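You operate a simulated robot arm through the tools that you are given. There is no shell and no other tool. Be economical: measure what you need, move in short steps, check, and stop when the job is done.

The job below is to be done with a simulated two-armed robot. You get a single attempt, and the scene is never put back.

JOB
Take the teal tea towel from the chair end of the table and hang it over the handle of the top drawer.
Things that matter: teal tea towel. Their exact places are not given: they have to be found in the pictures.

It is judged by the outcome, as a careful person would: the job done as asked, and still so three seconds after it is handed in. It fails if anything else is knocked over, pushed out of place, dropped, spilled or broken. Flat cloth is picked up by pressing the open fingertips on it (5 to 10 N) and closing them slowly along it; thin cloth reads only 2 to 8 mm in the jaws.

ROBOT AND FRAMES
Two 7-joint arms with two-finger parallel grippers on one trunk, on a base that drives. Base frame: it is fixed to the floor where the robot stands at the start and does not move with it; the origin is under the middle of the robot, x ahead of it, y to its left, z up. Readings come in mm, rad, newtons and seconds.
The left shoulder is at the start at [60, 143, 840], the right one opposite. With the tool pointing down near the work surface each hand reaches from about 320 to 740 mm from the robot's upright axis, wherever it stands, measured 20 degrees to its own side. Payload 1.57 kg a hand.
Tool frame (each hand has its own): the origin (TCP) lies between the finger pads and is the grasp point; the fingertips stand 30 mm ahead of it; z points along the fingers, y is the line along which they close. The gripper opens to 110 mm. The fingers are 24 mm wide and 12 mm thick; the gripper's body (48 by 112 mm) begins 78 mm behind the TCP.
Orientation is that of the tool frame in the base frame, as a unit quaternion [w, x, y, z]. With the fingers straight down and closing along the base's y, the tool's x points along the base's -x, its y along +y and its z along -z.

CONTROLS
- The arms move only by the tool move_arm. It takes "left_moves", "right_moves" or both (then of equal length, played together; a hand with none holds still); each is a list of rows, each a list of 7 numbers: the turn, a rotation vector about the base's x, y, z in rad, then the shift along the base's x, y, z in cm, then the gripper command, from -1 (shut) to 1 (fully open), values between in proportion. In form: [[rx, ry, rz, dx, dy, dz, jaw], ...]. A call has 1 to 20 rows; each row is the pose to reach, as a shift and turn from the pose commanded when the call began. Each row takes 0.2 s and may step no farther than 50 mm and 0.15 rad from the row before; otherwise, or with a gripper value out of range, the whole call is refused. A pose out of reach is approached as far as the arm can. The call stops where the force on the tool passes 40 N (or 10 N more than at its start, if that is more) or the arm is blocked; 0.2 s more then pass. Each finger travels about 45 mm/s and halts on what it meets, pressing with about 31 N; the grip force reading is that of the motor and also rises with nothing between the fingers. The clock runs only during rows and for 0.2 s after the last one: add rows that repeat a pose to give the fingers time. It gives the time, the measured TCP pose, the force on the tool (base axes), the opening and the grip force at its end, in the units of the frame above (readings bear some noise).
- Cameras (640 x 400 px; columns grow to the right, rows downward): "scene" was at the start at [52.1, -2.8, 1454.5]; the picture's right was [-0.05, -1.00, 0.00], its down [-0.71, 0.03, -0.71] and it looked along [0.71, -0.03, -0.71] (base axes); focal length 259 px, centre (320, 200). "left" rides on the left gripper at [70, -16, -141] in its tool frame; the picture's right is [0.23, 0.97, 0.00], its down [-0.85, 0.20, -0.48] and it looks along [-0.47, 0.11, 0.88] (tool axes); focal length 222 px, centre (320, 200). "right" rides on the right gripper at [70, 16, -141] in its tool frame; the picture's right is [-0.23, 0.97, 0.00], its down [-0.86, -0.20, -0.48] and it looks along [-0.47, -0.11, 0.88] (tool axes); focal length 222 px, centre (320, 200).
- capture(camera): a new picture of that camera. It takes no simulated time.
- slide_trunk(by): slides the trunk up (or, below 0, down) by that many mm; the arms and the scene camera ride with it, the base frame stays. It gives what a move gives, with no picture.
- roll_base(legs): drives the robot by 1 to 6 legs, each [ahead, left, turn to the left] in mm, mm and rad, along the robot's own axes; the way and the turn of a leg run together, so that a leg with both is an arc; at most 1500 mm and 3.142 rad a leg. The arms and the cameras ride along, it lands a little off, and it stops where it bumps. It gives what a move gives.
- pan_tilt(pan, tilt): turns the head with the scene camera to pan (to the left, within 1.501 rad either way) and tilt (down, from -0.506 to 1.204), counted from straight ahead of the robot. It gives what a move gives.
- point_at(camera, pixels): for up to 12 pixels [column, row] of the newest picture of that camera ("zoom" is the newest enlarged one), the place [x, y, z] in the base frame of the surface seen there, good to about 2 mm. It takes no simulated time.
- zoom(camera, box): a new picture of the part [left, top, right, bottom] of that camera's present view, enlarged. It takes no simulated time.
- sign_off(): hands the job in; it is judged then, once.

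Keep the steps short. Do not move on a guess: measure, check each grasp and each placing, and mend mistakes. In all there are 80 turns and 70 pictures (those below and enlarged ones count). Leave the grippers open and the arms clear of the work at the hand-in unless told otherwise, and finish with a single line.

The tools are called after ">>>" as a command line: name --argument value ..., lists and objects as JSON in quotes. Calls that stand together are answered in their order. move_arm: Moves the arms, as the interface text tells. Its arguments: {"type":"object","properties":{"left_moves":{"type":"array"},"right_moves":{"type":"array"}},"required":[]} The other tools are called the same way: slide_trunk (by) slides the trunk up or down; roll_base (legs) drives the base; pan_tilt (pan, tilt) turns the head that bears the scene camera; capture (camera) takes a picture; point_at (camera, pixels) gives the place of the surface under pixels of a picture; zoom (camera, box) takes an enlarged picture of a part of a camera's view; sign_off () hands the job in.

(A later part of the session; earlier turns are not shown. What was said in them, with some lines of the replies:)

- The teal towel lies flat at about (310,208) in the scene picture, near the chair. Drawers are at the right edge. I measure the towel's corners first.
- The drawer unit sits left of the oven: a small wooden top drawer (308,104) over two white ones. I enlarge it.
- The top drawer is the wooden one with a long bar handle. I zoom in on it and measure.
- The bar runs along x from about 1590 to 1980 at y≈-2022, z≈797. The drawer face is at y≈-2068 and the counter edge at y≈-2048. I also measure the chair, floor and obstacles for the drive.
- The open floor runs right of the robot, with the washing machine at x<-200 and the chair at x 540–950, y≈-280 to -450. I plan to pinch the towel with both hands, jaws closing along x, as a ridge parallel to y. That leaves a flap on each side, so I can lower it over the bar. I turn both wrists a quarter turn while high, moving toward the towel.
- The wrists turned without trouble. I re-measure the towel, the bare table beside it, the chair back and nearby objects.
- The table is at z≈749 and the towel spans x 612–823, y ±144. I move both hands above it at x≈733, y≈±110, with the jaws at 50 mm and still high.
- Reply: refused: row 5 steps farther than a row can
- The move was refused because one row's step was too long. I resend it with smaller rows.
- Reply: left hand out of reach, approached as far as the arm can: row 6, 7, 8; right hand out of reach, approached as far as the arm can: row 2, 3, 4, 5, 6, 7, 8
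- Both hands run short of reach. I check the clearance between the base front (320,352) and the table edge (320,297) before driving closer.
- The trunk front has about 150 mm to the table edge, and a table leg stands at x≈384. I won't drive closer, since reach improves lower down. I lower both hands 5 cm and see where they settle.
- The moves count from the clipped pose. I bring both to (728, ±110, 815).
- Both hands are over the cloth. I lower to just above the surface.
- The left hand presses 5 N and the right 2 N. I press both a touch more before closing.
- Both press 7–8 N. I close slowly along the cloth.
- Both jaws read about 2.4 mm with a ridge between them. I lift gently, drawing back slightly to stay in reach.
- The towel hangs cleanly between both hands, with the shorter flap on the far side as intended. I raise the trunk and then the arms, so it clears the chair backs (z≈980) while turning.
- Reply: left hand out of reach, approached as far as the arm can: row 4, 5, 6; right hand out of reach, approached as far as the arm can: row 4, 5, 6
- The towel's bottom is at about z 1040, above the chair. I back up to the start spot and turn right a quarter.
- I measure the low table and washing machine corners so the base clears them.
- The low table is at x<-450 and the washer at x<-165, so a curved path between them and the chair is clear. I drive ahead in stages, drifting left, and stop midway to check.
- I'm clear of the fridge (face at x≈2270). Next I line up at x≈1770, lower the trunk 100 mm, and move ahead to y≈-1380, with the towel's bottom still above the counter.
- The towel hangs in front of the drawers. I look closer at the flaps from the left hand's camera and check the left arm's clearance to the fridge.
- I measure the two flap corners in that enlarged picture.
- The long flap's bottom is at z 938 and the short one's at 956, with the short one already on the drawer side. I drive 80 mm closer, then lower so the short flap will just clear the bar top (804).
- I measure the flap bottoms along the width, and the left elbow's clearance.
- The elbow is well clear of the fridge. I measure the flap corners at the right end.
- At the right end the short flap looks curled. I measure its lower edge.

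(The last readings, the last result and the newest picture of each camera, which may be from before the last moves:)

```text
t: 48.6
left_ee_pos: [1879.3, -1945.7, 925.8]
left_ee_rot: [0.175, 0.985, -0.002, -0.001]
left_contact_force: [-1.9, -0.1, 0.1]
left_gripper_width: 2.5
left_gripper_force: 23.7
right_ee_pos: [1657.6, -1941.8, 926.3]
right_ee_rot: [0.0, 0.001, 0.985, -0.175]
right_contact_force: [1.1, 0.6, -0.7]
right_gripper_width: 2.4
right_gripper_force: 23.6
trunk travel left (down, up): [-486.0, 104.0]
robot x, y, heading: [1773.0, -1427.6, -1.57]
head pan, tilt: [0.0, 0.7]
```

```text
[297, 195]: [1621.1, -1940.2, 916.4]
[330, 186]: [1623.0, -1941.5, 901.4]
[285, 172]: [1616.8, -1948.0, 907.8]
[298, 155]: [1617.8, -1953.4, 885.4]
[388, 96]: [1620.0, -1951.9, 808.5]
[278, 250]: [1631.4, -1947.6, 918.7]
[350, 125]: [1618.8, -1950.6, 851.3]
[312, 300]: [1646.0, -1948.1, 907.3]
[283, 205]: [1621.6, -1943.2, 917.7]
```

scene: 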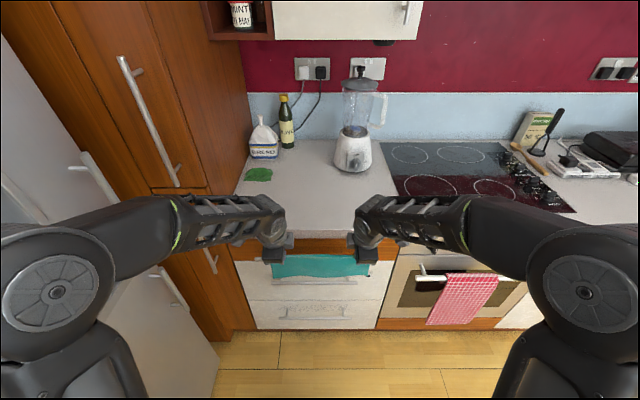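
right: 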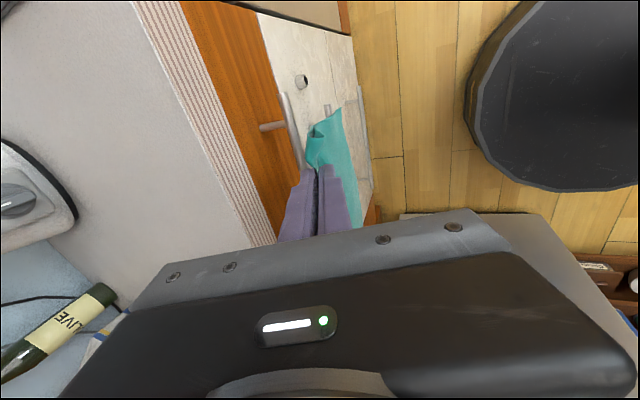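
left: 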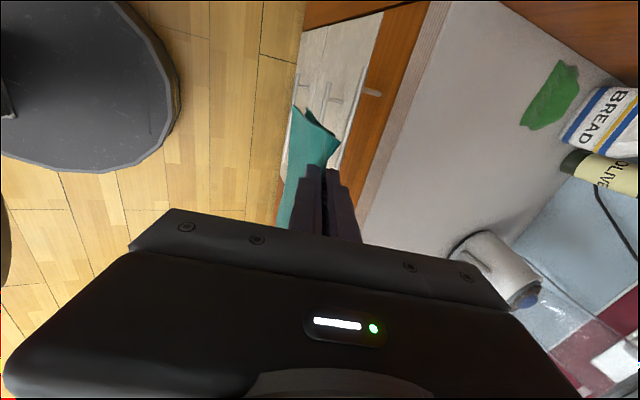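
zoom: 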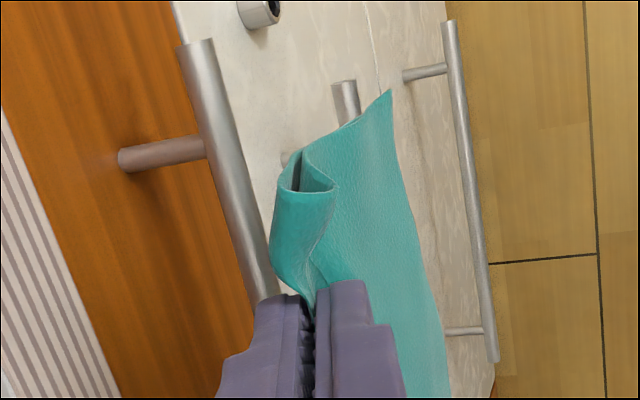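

That's the ridge loop itself, which is fine. The long flap's bottom is at about z 799–808 and the short one's at 820–830. I go down 11 mm and then forward in small steps until the short flap passes over the bar.

>>> move_arm --left_moves '[[0, 0, 0, 0, 0, -1.1, -1], [0, 0, 0, 0, -1.5, -1.1, -1], [0, 0, 0, 0, -3, -1.1, -1], [0, 0, 0, 0, -4.5, -1.1, -1], [0, 0, 0, 0, -5.2, -1.1, -1], [0, 0, 0, 0, -5.9, -1.1, -1], [0, 0, 0, 0, -6.6, -1.1, -1], [0, 0, 0, 0, -7.3, -1.1, -1], [0, 0, 0, 0, -7.3, -1.1, -1]]' --right_moves '[[0, 0, 0, 0, 0, -1.1, -1], [0, 0, 0, 0, -1.5, -1.1, -1], [0, 0, 0, 0, -3, -1.1, -1], [0, 0, 0, 0, -4.5, -1.1, -1], [0, 0, 0, 0, -5.2, -1.1, -1], [0, 0, 0, 0, -5.9, -1.1, -1], [0, 0, 0, 0, -6.6, -1.1, -1], [0, 0, 0, 0, -7.3, -1.1, -1], [0, 0, 0, 0, -7.3, -1.1, -1]]'

>>> zoom --camera "scene" --box '[250, 200, 390, 290]'

>>> zoom --camera "left" --box '[240, 40, 400, 240]'

>>> zoom --camera "right" --box '[240, 60, 400, 200]'

```text
t: 50.6
left_ee_pos: [1879.9, -2017.3, 915.0]
left_ee_rot: [0.175, 0.985, -0.001, -0.001]
left_contact_force: [-1.5, 0.4, 0.2]
left_gripper_width: 2.2
left_gripper_force: 24.4
right_ee_pos: [1658.7, -2017.0, 914.9]
right_ee_rot: [0.0, 0.001, 0.984, -0.176]
right_contact_force: [1.5, 0.1, -0.2]
right_gripper_width: 2.4
right_gripper_force: 23.8
trunk travel left (down, up): [-486.0, 104.0]
robot x, y, heading: [1772.9, -1434.6, -1.578]
head pan, tilt: [0.0, 0.7]
```

```text
4.44 times, centred on (320, 245) of scene
```

zoom: 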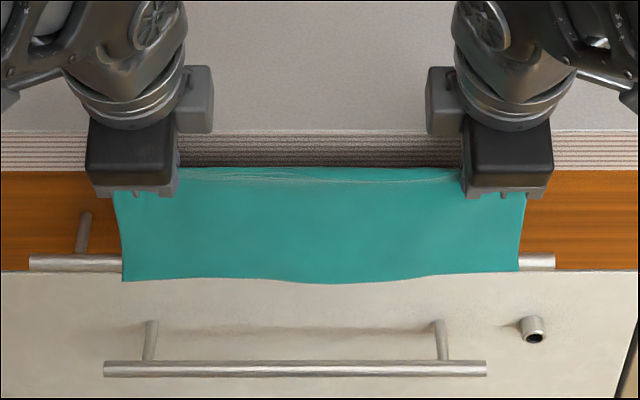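

```text
2.00 times, centred on (320, 140) of left
```

zoom: 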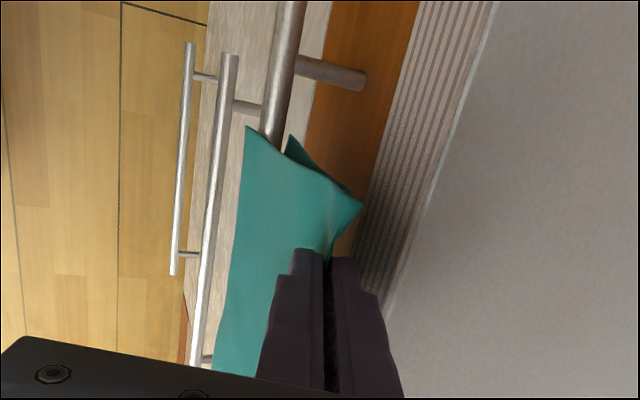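

```text
2.86 times, centred on (320, 130) of right
```

zoom: 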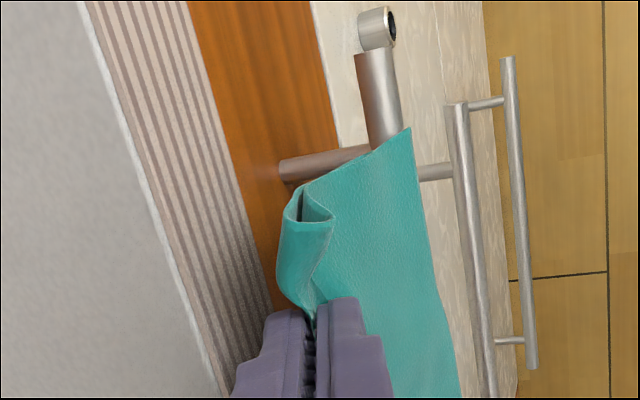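

The bar now sits between the flaps: the long one is in front and the short one's corner is behind, seen in the left view. I lower slowly by 4 cm.

>>> move_arm --left_moves '[[0, 0, 0, 0, 0, -0.5, -1], [0, 0, 0, 0, 0, -1, -1], [0, 0, 0, 0, 0, -1.5, -1], [0, 0, 0, 0, 0, -2, -1], [0, 0, 0, 0, 0, -2.5, -1], [0, 0, 0, 0, 0, -3, -1], [0, 0, 0, 0, 0, -3.5, -1], [0, 0, 0, 0, 0, -4, -1], [0, 0, 0, 0, 0, -4, -1]]' --right_moves '[[0, 0, 0, 0, 0, -0.5, -1], [0, 0, 0, 0, 0, -1, -1], [0, 0, 0, 0, 0, -1.5, -1], [0, 0, 0, 0, 0, -2, -1], [0, 0, 0, 0, 0, -2.5, -1], [0, 0, 0, 0, 0, -3, -1], [0, 0, 0, 0, 0, -3.5, -1], [0, 0, 0, 0, 0, -4, -1], [0, 0, 0, 0, 0, -4, -1]]'

>>> zoom --camera "left" --box '[240, 40, 400, 240]'

>>> zoom --camera "right" --box '[240, 60, 400, 200]'

>>> zoom --camera "scene" --box '[250, 200, 390, 290]'

```text
t: 52.6
left_ee_pos: [1879.3, -2017.6, 874.4]
left_ee_rot: [0.175, 0.985, -0.001, -0.001]
left_contact_force: [-1.6, 0.7, 0.2]
left_gripper_width: 2.3
left_gripper_force: 24.0
right_ee_pos: [1658.2, -2015.4, 874.3]
right_ee_rot: [0.0, 0.0, 0.985, -0.175]
right_contact_force: [0.7, -0.2, -0.5]
right_gripper_width: 2.5
right_gripper_force: 24.4
trunk travel left (down, up): [-486.0, 104.0]
robot x, y, heading: [1767.5, -1425.0, -1.571]
head pan, tilt: [0.0, 0.7]
```

```text
2.00 times, centred on (320, 140) of left
```

zoom: 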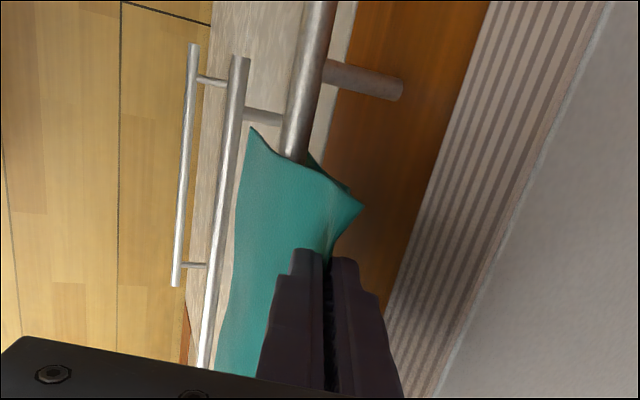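

```text
2.86 times, centred on (320, 130) of right
```

zoom: 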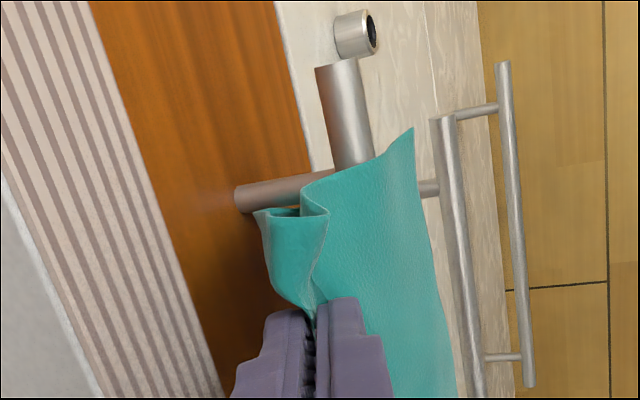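

```text
4.44 times, centred on (320, 245) of scene
```

zoom: 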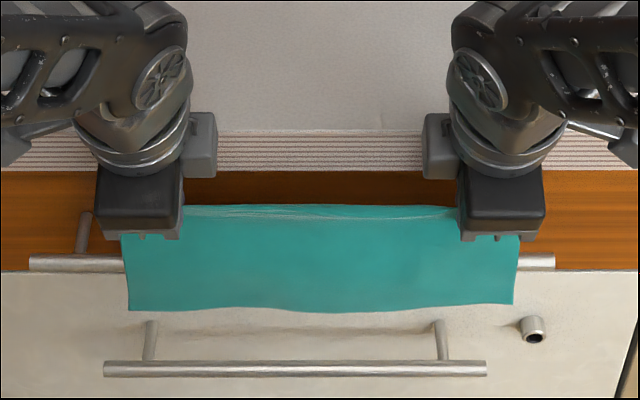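

The right end of the short flap is catching on the handle's right post (x≈1623). The posts are at about 1623 and 1949, and the towel spans 1618–1915. I lift it back 42 mm, shift 19 mm to the left to centre it between the posts, and lower again.

>>> move_arm --left_moves '[[0, 0, 0, 0, 0, 1, -1], [0, 0, 0, 0, 0, 2, -1], [0, 0, 0, 0, 0, 3, -1], [0, 0, 0, 0, 0, 4.2, -1], [0, 0, 0, 0.9, 0, 4.2, -1], [0, 0, 0, 1.9, 0, 4.2, -1], [0, 0, 0, 1.9, 0, 4.2, -1]]' --right_moves '[[0, 0, 0, 0, 0, 1, -1], [0, 0, 0, 0, 0, 2, -1], [0, 0, 0, 0, 0, 3, -1], [0, 0, 0, 0, 0, 4.2, -1], [0, 0, 0, 0.9, 0, 4.2, -1], [0, 0, 0, 1.9, 0, 4.2, -1], [0, 0, 0, 1.9, 0, 4.2, -1]]'

>>> zoom --camera "left" --box '[240, 40, 400, 240]'

>>> zoom --camera "right" --box '[240, 60, 400, 200]'

```text
t: 54.2
left_ee_pos: [1898.7, -2018.4, 916.7]
left_ee_rot: [0.175, 0.984, -0.002, -0.002]
left_contact_force: [-0.5, 0.2, -0.1]
left_gripper_width: 2.3
left_gripper_force: 23.6
right_ee_pos: [1678.0, -2016.1, 918.4]
right_ee_rot: [0.0, 0.001, 0.985, -0.175]
right_contact_force: [0.3, 0.2, -0.2]
right_gripper_width: 2.2
right_gripper_force: 23.6
trunk travel left (down, up): [-486.0, 104.0]
robot x, y, heading: [1771.2, -1429.2, -1.573]
head pan, tilt: [0.0, 0.7]
```

```text
2.00 times, centred on (320, 140) of left
```

zoom: 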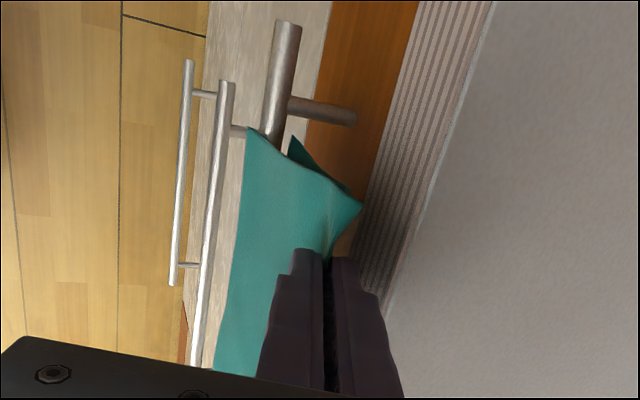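

```text
2.86 times, centred on (320, 130) of right
```

zoom: 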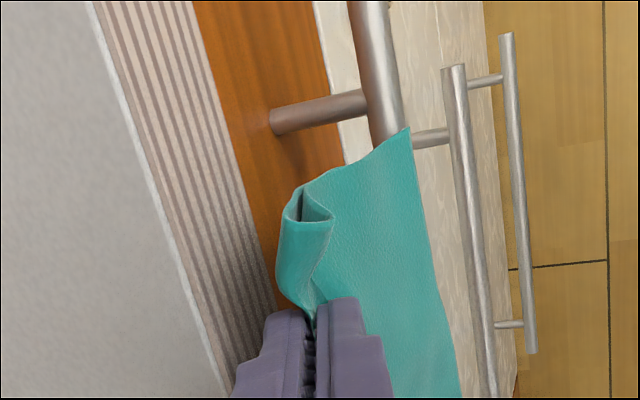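

The towel is now clear of both posts and the flaps are still split by the bar. I lower again by 5 cm.

>>> move_arm --left_moves '[[0, 0, 0, 0, 0, -0.5, -1], [0, 0, 0, 0, 0, -1, -1], [0, 0, 0, 0, 0, -1.5, -1], [0, 0, 0, 0, 0, -2, -1], [0, 0, 0, 0, 0, -2.5, -1], [0, 0, 0, 0, 0, -3, -1], [0, 0, 0, 0, 0, -3.5, -1], [0, 0, 0, 0, 0, -4, -1], [0, 0, 0, 0, 0, -4.5, -1], [0, 0, 0, 0, 0, -5, -1], [0, 0, 0, 0, 0, -5, -1]]' --right_moves '[[0, 0, 0, 0, 0, -0.5, -1], [0, 0, 0, 0, 0, -1, -1], [0, 0, 0, 0, 0, -1.5, -1], [0, 0, 0, 0, 0, -2, -1], [0, 0, 0, 0, 0, -2.5, -1], [0, 0, 0, 0, 0, -3, -1], [0, 0, 0, 0, 0, -3.5, -1], [0, 0, 0, 0, 0, -4, -1], [0, 0, 0, 0, 0, -4.5, -1], [0, 0, 0, 0, 0, -5, -1], [0, 0, 0, 0, 0, -5, -1]]'

>>> zoom --camera "left" --box '[240, 40, 400, 240]'

>>> zoom --camera "right" --box '[240, 60, 400, 200]'

```text
t: 56.6
left_ee_pos: [1897.9, -2018.4, 867.4]
left_ee_rot: [0.176, 0.984, -0.002, -0.001]
left_contact_force: [-0.6, 0.4, -0.8]
left_gripper_width: 2.4
left_gripper_force: 24.1
right_ee_pos: [1677.1, -2016.5, 867.4]
right_ee_rot: [0.0, 0.001, 0.984, -0.176]
right_contact_force: [0.2, -0.6, -0.1]
right_gripper_width: 2.2
right_gripper_force: 23.5
trunk travel left (down, up): [-486.0, 104.0]
robot x, y, heading: [1768.0, -1428.6, -1.57]
head pan, tilt: [0.0, 0.7]
```

```text
2.00 times, centred on (320, 140) of left
```

zoom: 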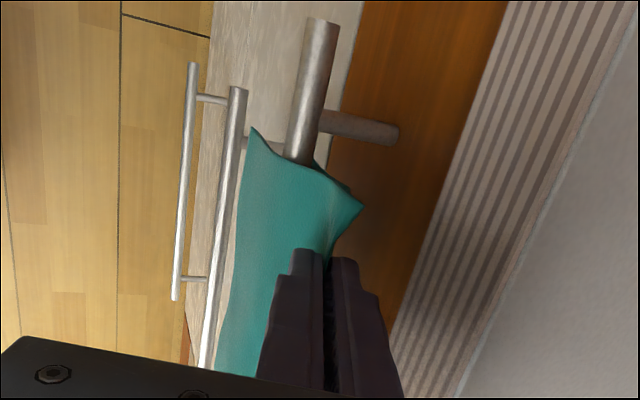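

```text
2.86 times, centred on (320, 130) of right
```

zoom: 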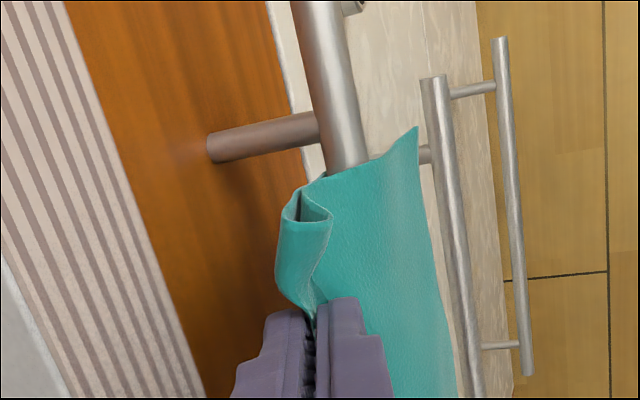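

All good on both ends. I lower another 28 mm while centring the tips over the bar.

>>> move_arm --left_moves '[[0, 0, 0, 0, 0, -0.5, -1], [0, 0, 0, 0, 0, -1, -1], [0, 0, 0, 0, 0.1, -1.5, -1], [0, 0, 0, 0, 0.3, -2, -1], [0, 0, 0, 0, 0.5, -2.4, -1], [0, 0, 0, 0, 0.5, -2.8, -1], [0, 0, 0, 0, 0.5, -2.8, -1]]' --right_moves '[[0, 0, 0, 0, 0, -0.5, -1], [0, 0, 0, 0, 0, -1, -1], [0, 0, 0, 0, 0.1, -1.5, -1], [0, 0, 0, 0, 0.2, -2, -1], [0, 0, 0, 0, 0.3, -2.4, -1], [0, 0, 0, 0, 0.3, -2.8, -1], [0, 0, 0, 0, 0.3, -2.8, -1]]'

>>> zoom --camera "left" --box '[240, 40, 400, 240]'

>>> zoom --camera "right" --box '[240, 60, 400, 200]'

>>> capture --camera "scene"

```text
t: 58.2
left_ee_pos: [1899.6, -2012.2, 839.4]
left_ee_rot: [0.176, 0.984, -0.001, -0.001]
left_contact_force: [-0.2, 0.3, 0.1]
left_gripper_width: 2.4
left_gripper_force: 23.8
right_ee_pos: [1677.3, -2014.4, 838.8]
right_ee_rot: [-0.001, 0.001, 0.984, -0.176]
right_contact_force: [1.9, -0.1, 1.0]
right_gripper_width: 2.2
right_gripper_force: 24.2
trunk travel left (down, up): [-486.0, 104.0]
robot x, y, heading: [1770.8, -1428.2, -1.576]
head pan, tilt: [0.0, 0.7]
```

```text
2.00 times, centred on (320, 140) of left
```

zoom: 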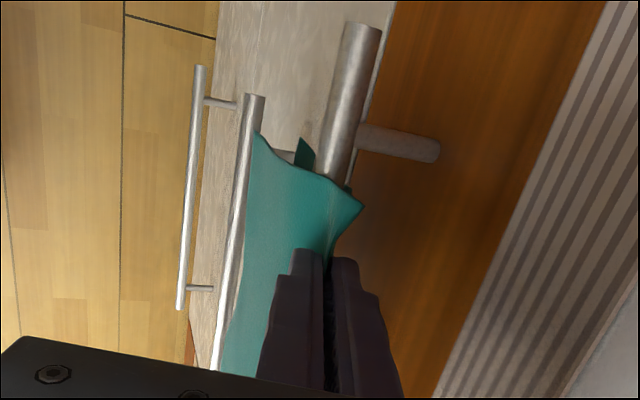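

```text
2.86 times, centred on (320, 130) of right
```

zoom: 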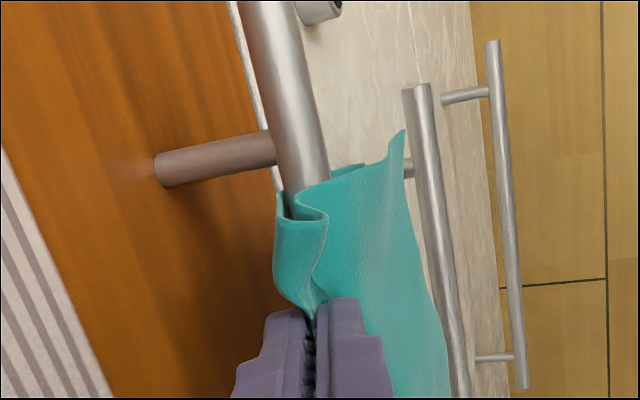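

```text
28 pictures are left
```

scene: 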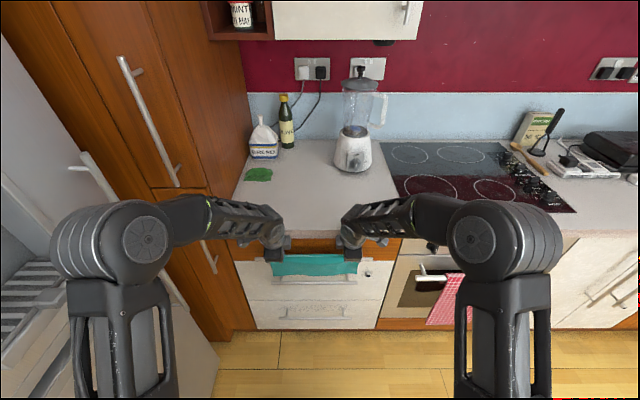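

In the left view a dark corner at (303,150) shows beside the bar. I measure it to see which side it is on.

>>> zoom --camera "left" --box '[290, 90, 370, 160]'

```text
5.71 times, centred on (330, 125) of left
```

zoom: 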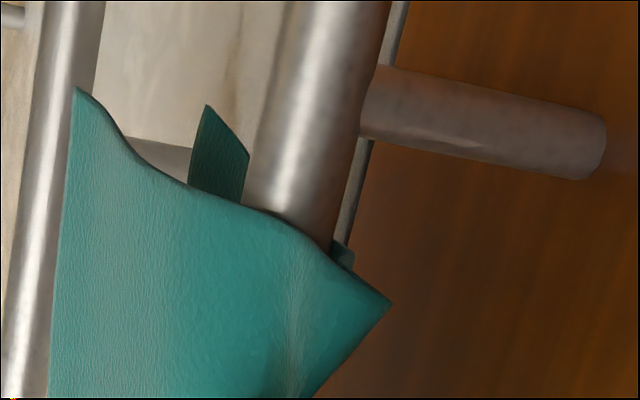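

>>> point_at --camera "zoom" --pixels '[[208, 115], [225, 160], [240, 165], [345, 255], [80, 95], [320, 60], [300, 180], [380, 300], [205, 180]]'

```text
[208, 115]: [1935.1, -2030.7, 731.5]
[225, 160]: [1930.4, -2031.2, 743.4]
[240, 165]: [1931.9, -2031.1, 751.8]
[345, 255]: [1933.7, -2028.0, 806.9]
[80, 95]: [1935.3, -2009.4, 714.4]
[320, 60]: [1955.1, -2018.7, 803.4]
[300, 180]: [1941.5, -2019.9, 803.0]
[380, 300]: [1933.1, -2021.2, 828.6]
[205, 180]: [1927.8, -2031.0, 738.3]
```

The short flap hangs at y≈-2031, behind the bar and down to z 731. The long flap is at y≈-2009 in front, down to z 714, so it is draped on both sides. I open the jaws gently to about 25 mm.

>>> move_arm --left_moves '[[0, 0, 0, 0, 0, 0, -0.9], [0, 0, 0, 0, 0, 0, -0.8], [0, 0, 0, 0, 0, 0, -0.7], [0, 0, 0, 0, 0, 0, -0.6], [0, 0, 0, 0, 0, 0, -0.55], [0, 0, 0, 0, 0, 0, -0.55], [0, 0, 0, 0, 0, 0, -0.55]]' --right_moves '[[0, 0, 0, 0, 0, 0, -0.9], [0, 0, 0, 0, 0, 0, -0.8], [0, 0, 0, 0, 0, 0, -0.7], [0, 0, 0, 0, 0, 0, -0.6], [0, 0, 0, 0, 0, 0, -0.55], [0, 0, 0, 0, 0, 0, -0.55], [0, 0, 0, 0, 0, 0, -0.55]]'

>>> zoom --camera "left" --box '[240, 60, 400, 220]'

>>> zoom --camera "right" --box '[240, 60, 400, 220]'

```text
t: 59.8
left_ee_pos: [1899.4, -2013.5, 838.7]
left_ee_rot: [0.175, 0.984, -0.001, -0.001]
left_contact_force: [0.8, 0.0, 0.5]
left_gripper_width: 24.8
left_gripper_force: 0.1
right_ee_pos: [1676.9, -2014.6, 839.4]
right_ee_rot: [0.0, 0.001, 0.985, -0.175]
right_contact_force: [1.0, 0.4, 0.2]
right_gripper_width: 24.9
right_gripper_force: 0.1
trunk travel left (down, up): [-486.0, 104.0]
robot x, y, heading: [1770.3, -1426.6, -1.574]
head pan, tilt: [0.0, 0.7]
```

```text
2.50 times, centred on (320, 140) of left
```

zoom: 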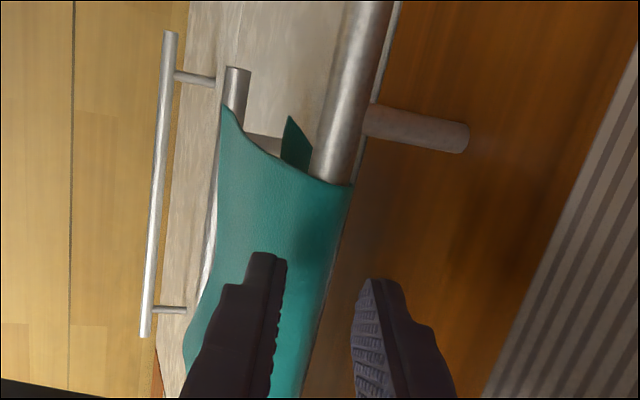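

```text
2.50 times, centred on (320, 140) of right
```

zoom: 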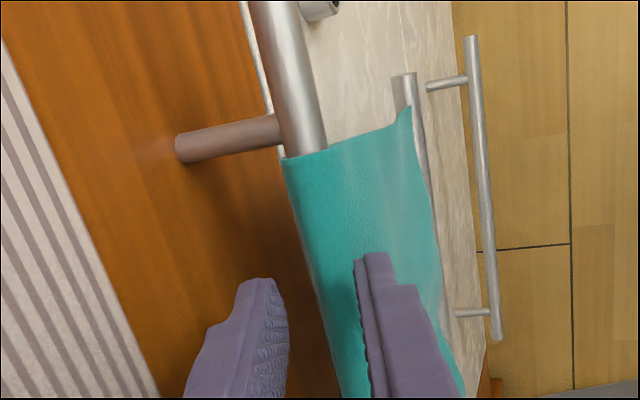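

The towel dropped neatly onto the bar. I withdraw the fingers straight along their axis (up and slightly back), then away.

>>> move_arm --left_moves '[[0, 0, 0, 0, 0.7, 1.9, -0.55], [0, 0, 0, 0, 1.4, 3.8, -0.55], [0, 0, 0, 0, 2.1, 5.7, -0.55], [0, 0, 0, 0, 2.8, 7.6, -0.55], [0, 0, 0, 0, 4.5, 9, -0.55], [0, 0, 0, 0, 8, 11, -0.4], [0, 0, 0, 0, 12, 13, -0.2], [0, 0, 0, 0, 12, 13, 0]]' --right_moves '[[0, 0, 0, 0, 0.7, 1.9, -0.55], [0, 0, 0, 0, 1.4, 3.8, -0.55], [0, 0, 0, 0, 2.1, 5.7, -0.55], [0, 0, 0, 0, 2.8, 7.6, -0.55], [0, 0, 0, 0, 4.5, 9, -0.55], [0, 0, 0, 0, 8, 11, -0.4], [0, 0, 0, 0, 12, 13, -0.2], [0, 0, 0, 0, 12, 13, 0]]'

>>> zoom --camera "scene" --box '[230, 200, 390, 300]'

>>> capture --camera "left"

```text
t: 61.6
left_ee_pos: [1900.8, -1893.1, 968.8]
left_ee_rot: [0.176, 0.984, -0.001, -0.001]
left_contact_force: [-0.2, 0.0, -0.2]
left_gripper_width: 54.8
left_gripper_force: 0.1
right_ee_pos: [1678.4, -1893.9, 968.6]
right_ee_rot: [0.0, 0.001, 0.985, -0.175]
right_contact_force: [0.2, -0.3, -0.1]
right_gripper_width: 54.9
right_gripper_force: 0.1
trunk travel left (down, up): [-486.0, 104.0]
robot x, y, heading: [1770.7, -1428.8, -1.576]
head pan, tilt: [0.0, 0.7]
```

```text
4.00 times, centred on (310, 250) of scene
```

zoom: 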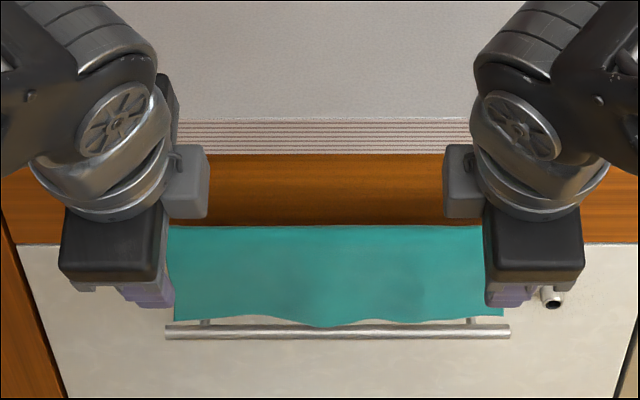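

```text
23 pictures are left
```

left: 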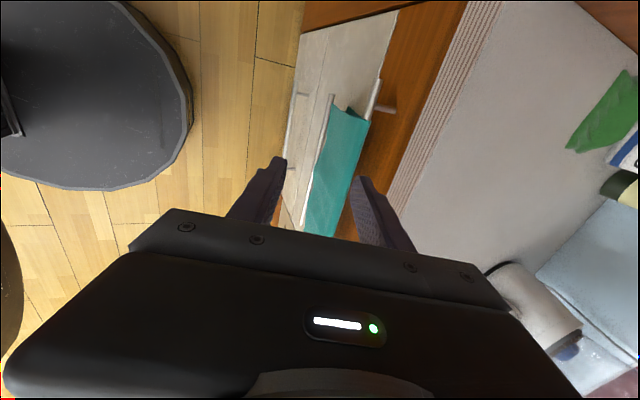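

The towel hangs over the bar by itself. I back the robot away, open the grippers fully, and take a last look.

>>> roll_base --legs '[[-250, 0, 0]]'

>>> move_arm --left_moves '[[0, 0, 0, 0, 0, 0, 0.5], [0, 0, 0, 0, 0, 0, 1], [0, 0, 0, 0, 0, 0, 1], [0, 0, 0, 0, 0, 0, 1], [0, 0, 0, 0, 0, 0, 1]]' --right_moves '[[0, 0, 0, 0, 0, 0, 0.5], [0, 0, 0, 0, 0, 0, 1], [0, 0, 0, 0, 0, 0, 1], [0, 0, 0, 0, 0, 0, 1], [0, 0, 0, 0, 0, 0, 1]]'

>>> capture --camera "scene"

>>> zoom --camera "scene" --box '[230, 150, 400, 260]'

```text
t: 63.4
left_ee_pos: [1899.5, -1638.8, 970.3]
left_ee_rot: [0.177, 0.984, -0.003, -0.002]
left_contact_force: [-0.1, 0.3, -0.2]
left_gripper_width: 55.0
left_gripper_force: 0.0
right_ee_pos: [1678.2, -1640.5, 968.7]
right_ee_rot: [0.0, 0.003, 0.984, -0.176]
right_contact_force: [0.0, -0.1, 0.3]
right_gripper_width: 54.8
right_gripper_force: 0.1
trunk travel left (down, up): [-486.0, 104.0]
robot x, y, heading: [1773.7, -1175.3, -1.579]
head pan, tilt: [0.0, 0.7]
```

```text
t: 64.6
left_ee_pos: [1899.6, -1642.0, 969.4]
left_ee_rot: [0.175, 0.984, -0.004, -0.001]
left_contact_force: [-0.2, 0.3, -0.2]
left_gripper_width: 110.2
left_gripper_force: 0.1
right_ee_pos: [1676.8, -1642.0, 968.0]
right_ee_rot: [0.0, 0.003, 0.985, -0.175]
right_contact_force: [0.2, 0.6, 0.0]
right_gripper_width: 109.9
right_gripper_force: 0.1
trunk travel left (down, up): [-486.0, 104.0]
robot x, y, heading: [1771.2, -1173.1, -1.58]
head pan, tilt: [0.0, 0.7]
```

```text
22 pictures are left
```

scene: 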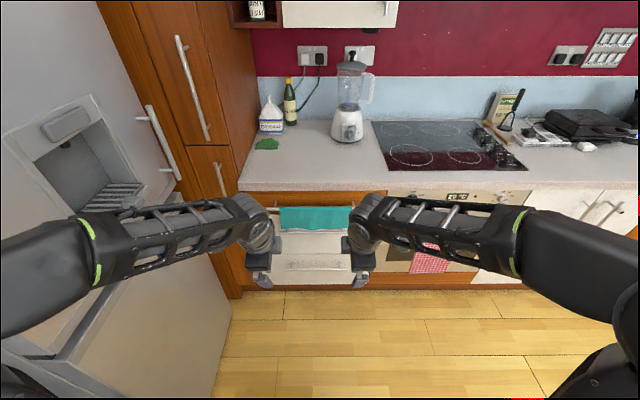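

```text
3.64 times, centred on (315, 205) of scene
```

zoom: 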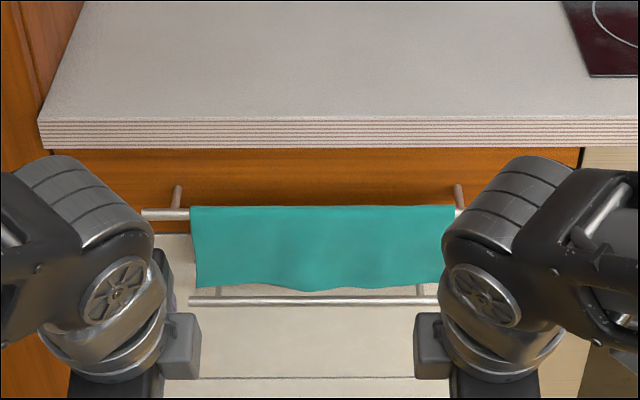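

The towel hangs steadily over the top drawer's handle. Nothing else in view has moved, the grippers are open and the arms are clear, so I hand the job in.

>>> sign_off

```text
The job is handed in.
```

The teal tea towel is hanging over the top drawer's handle, draped on both sides of the bar, with the grippers open and the arms clear.
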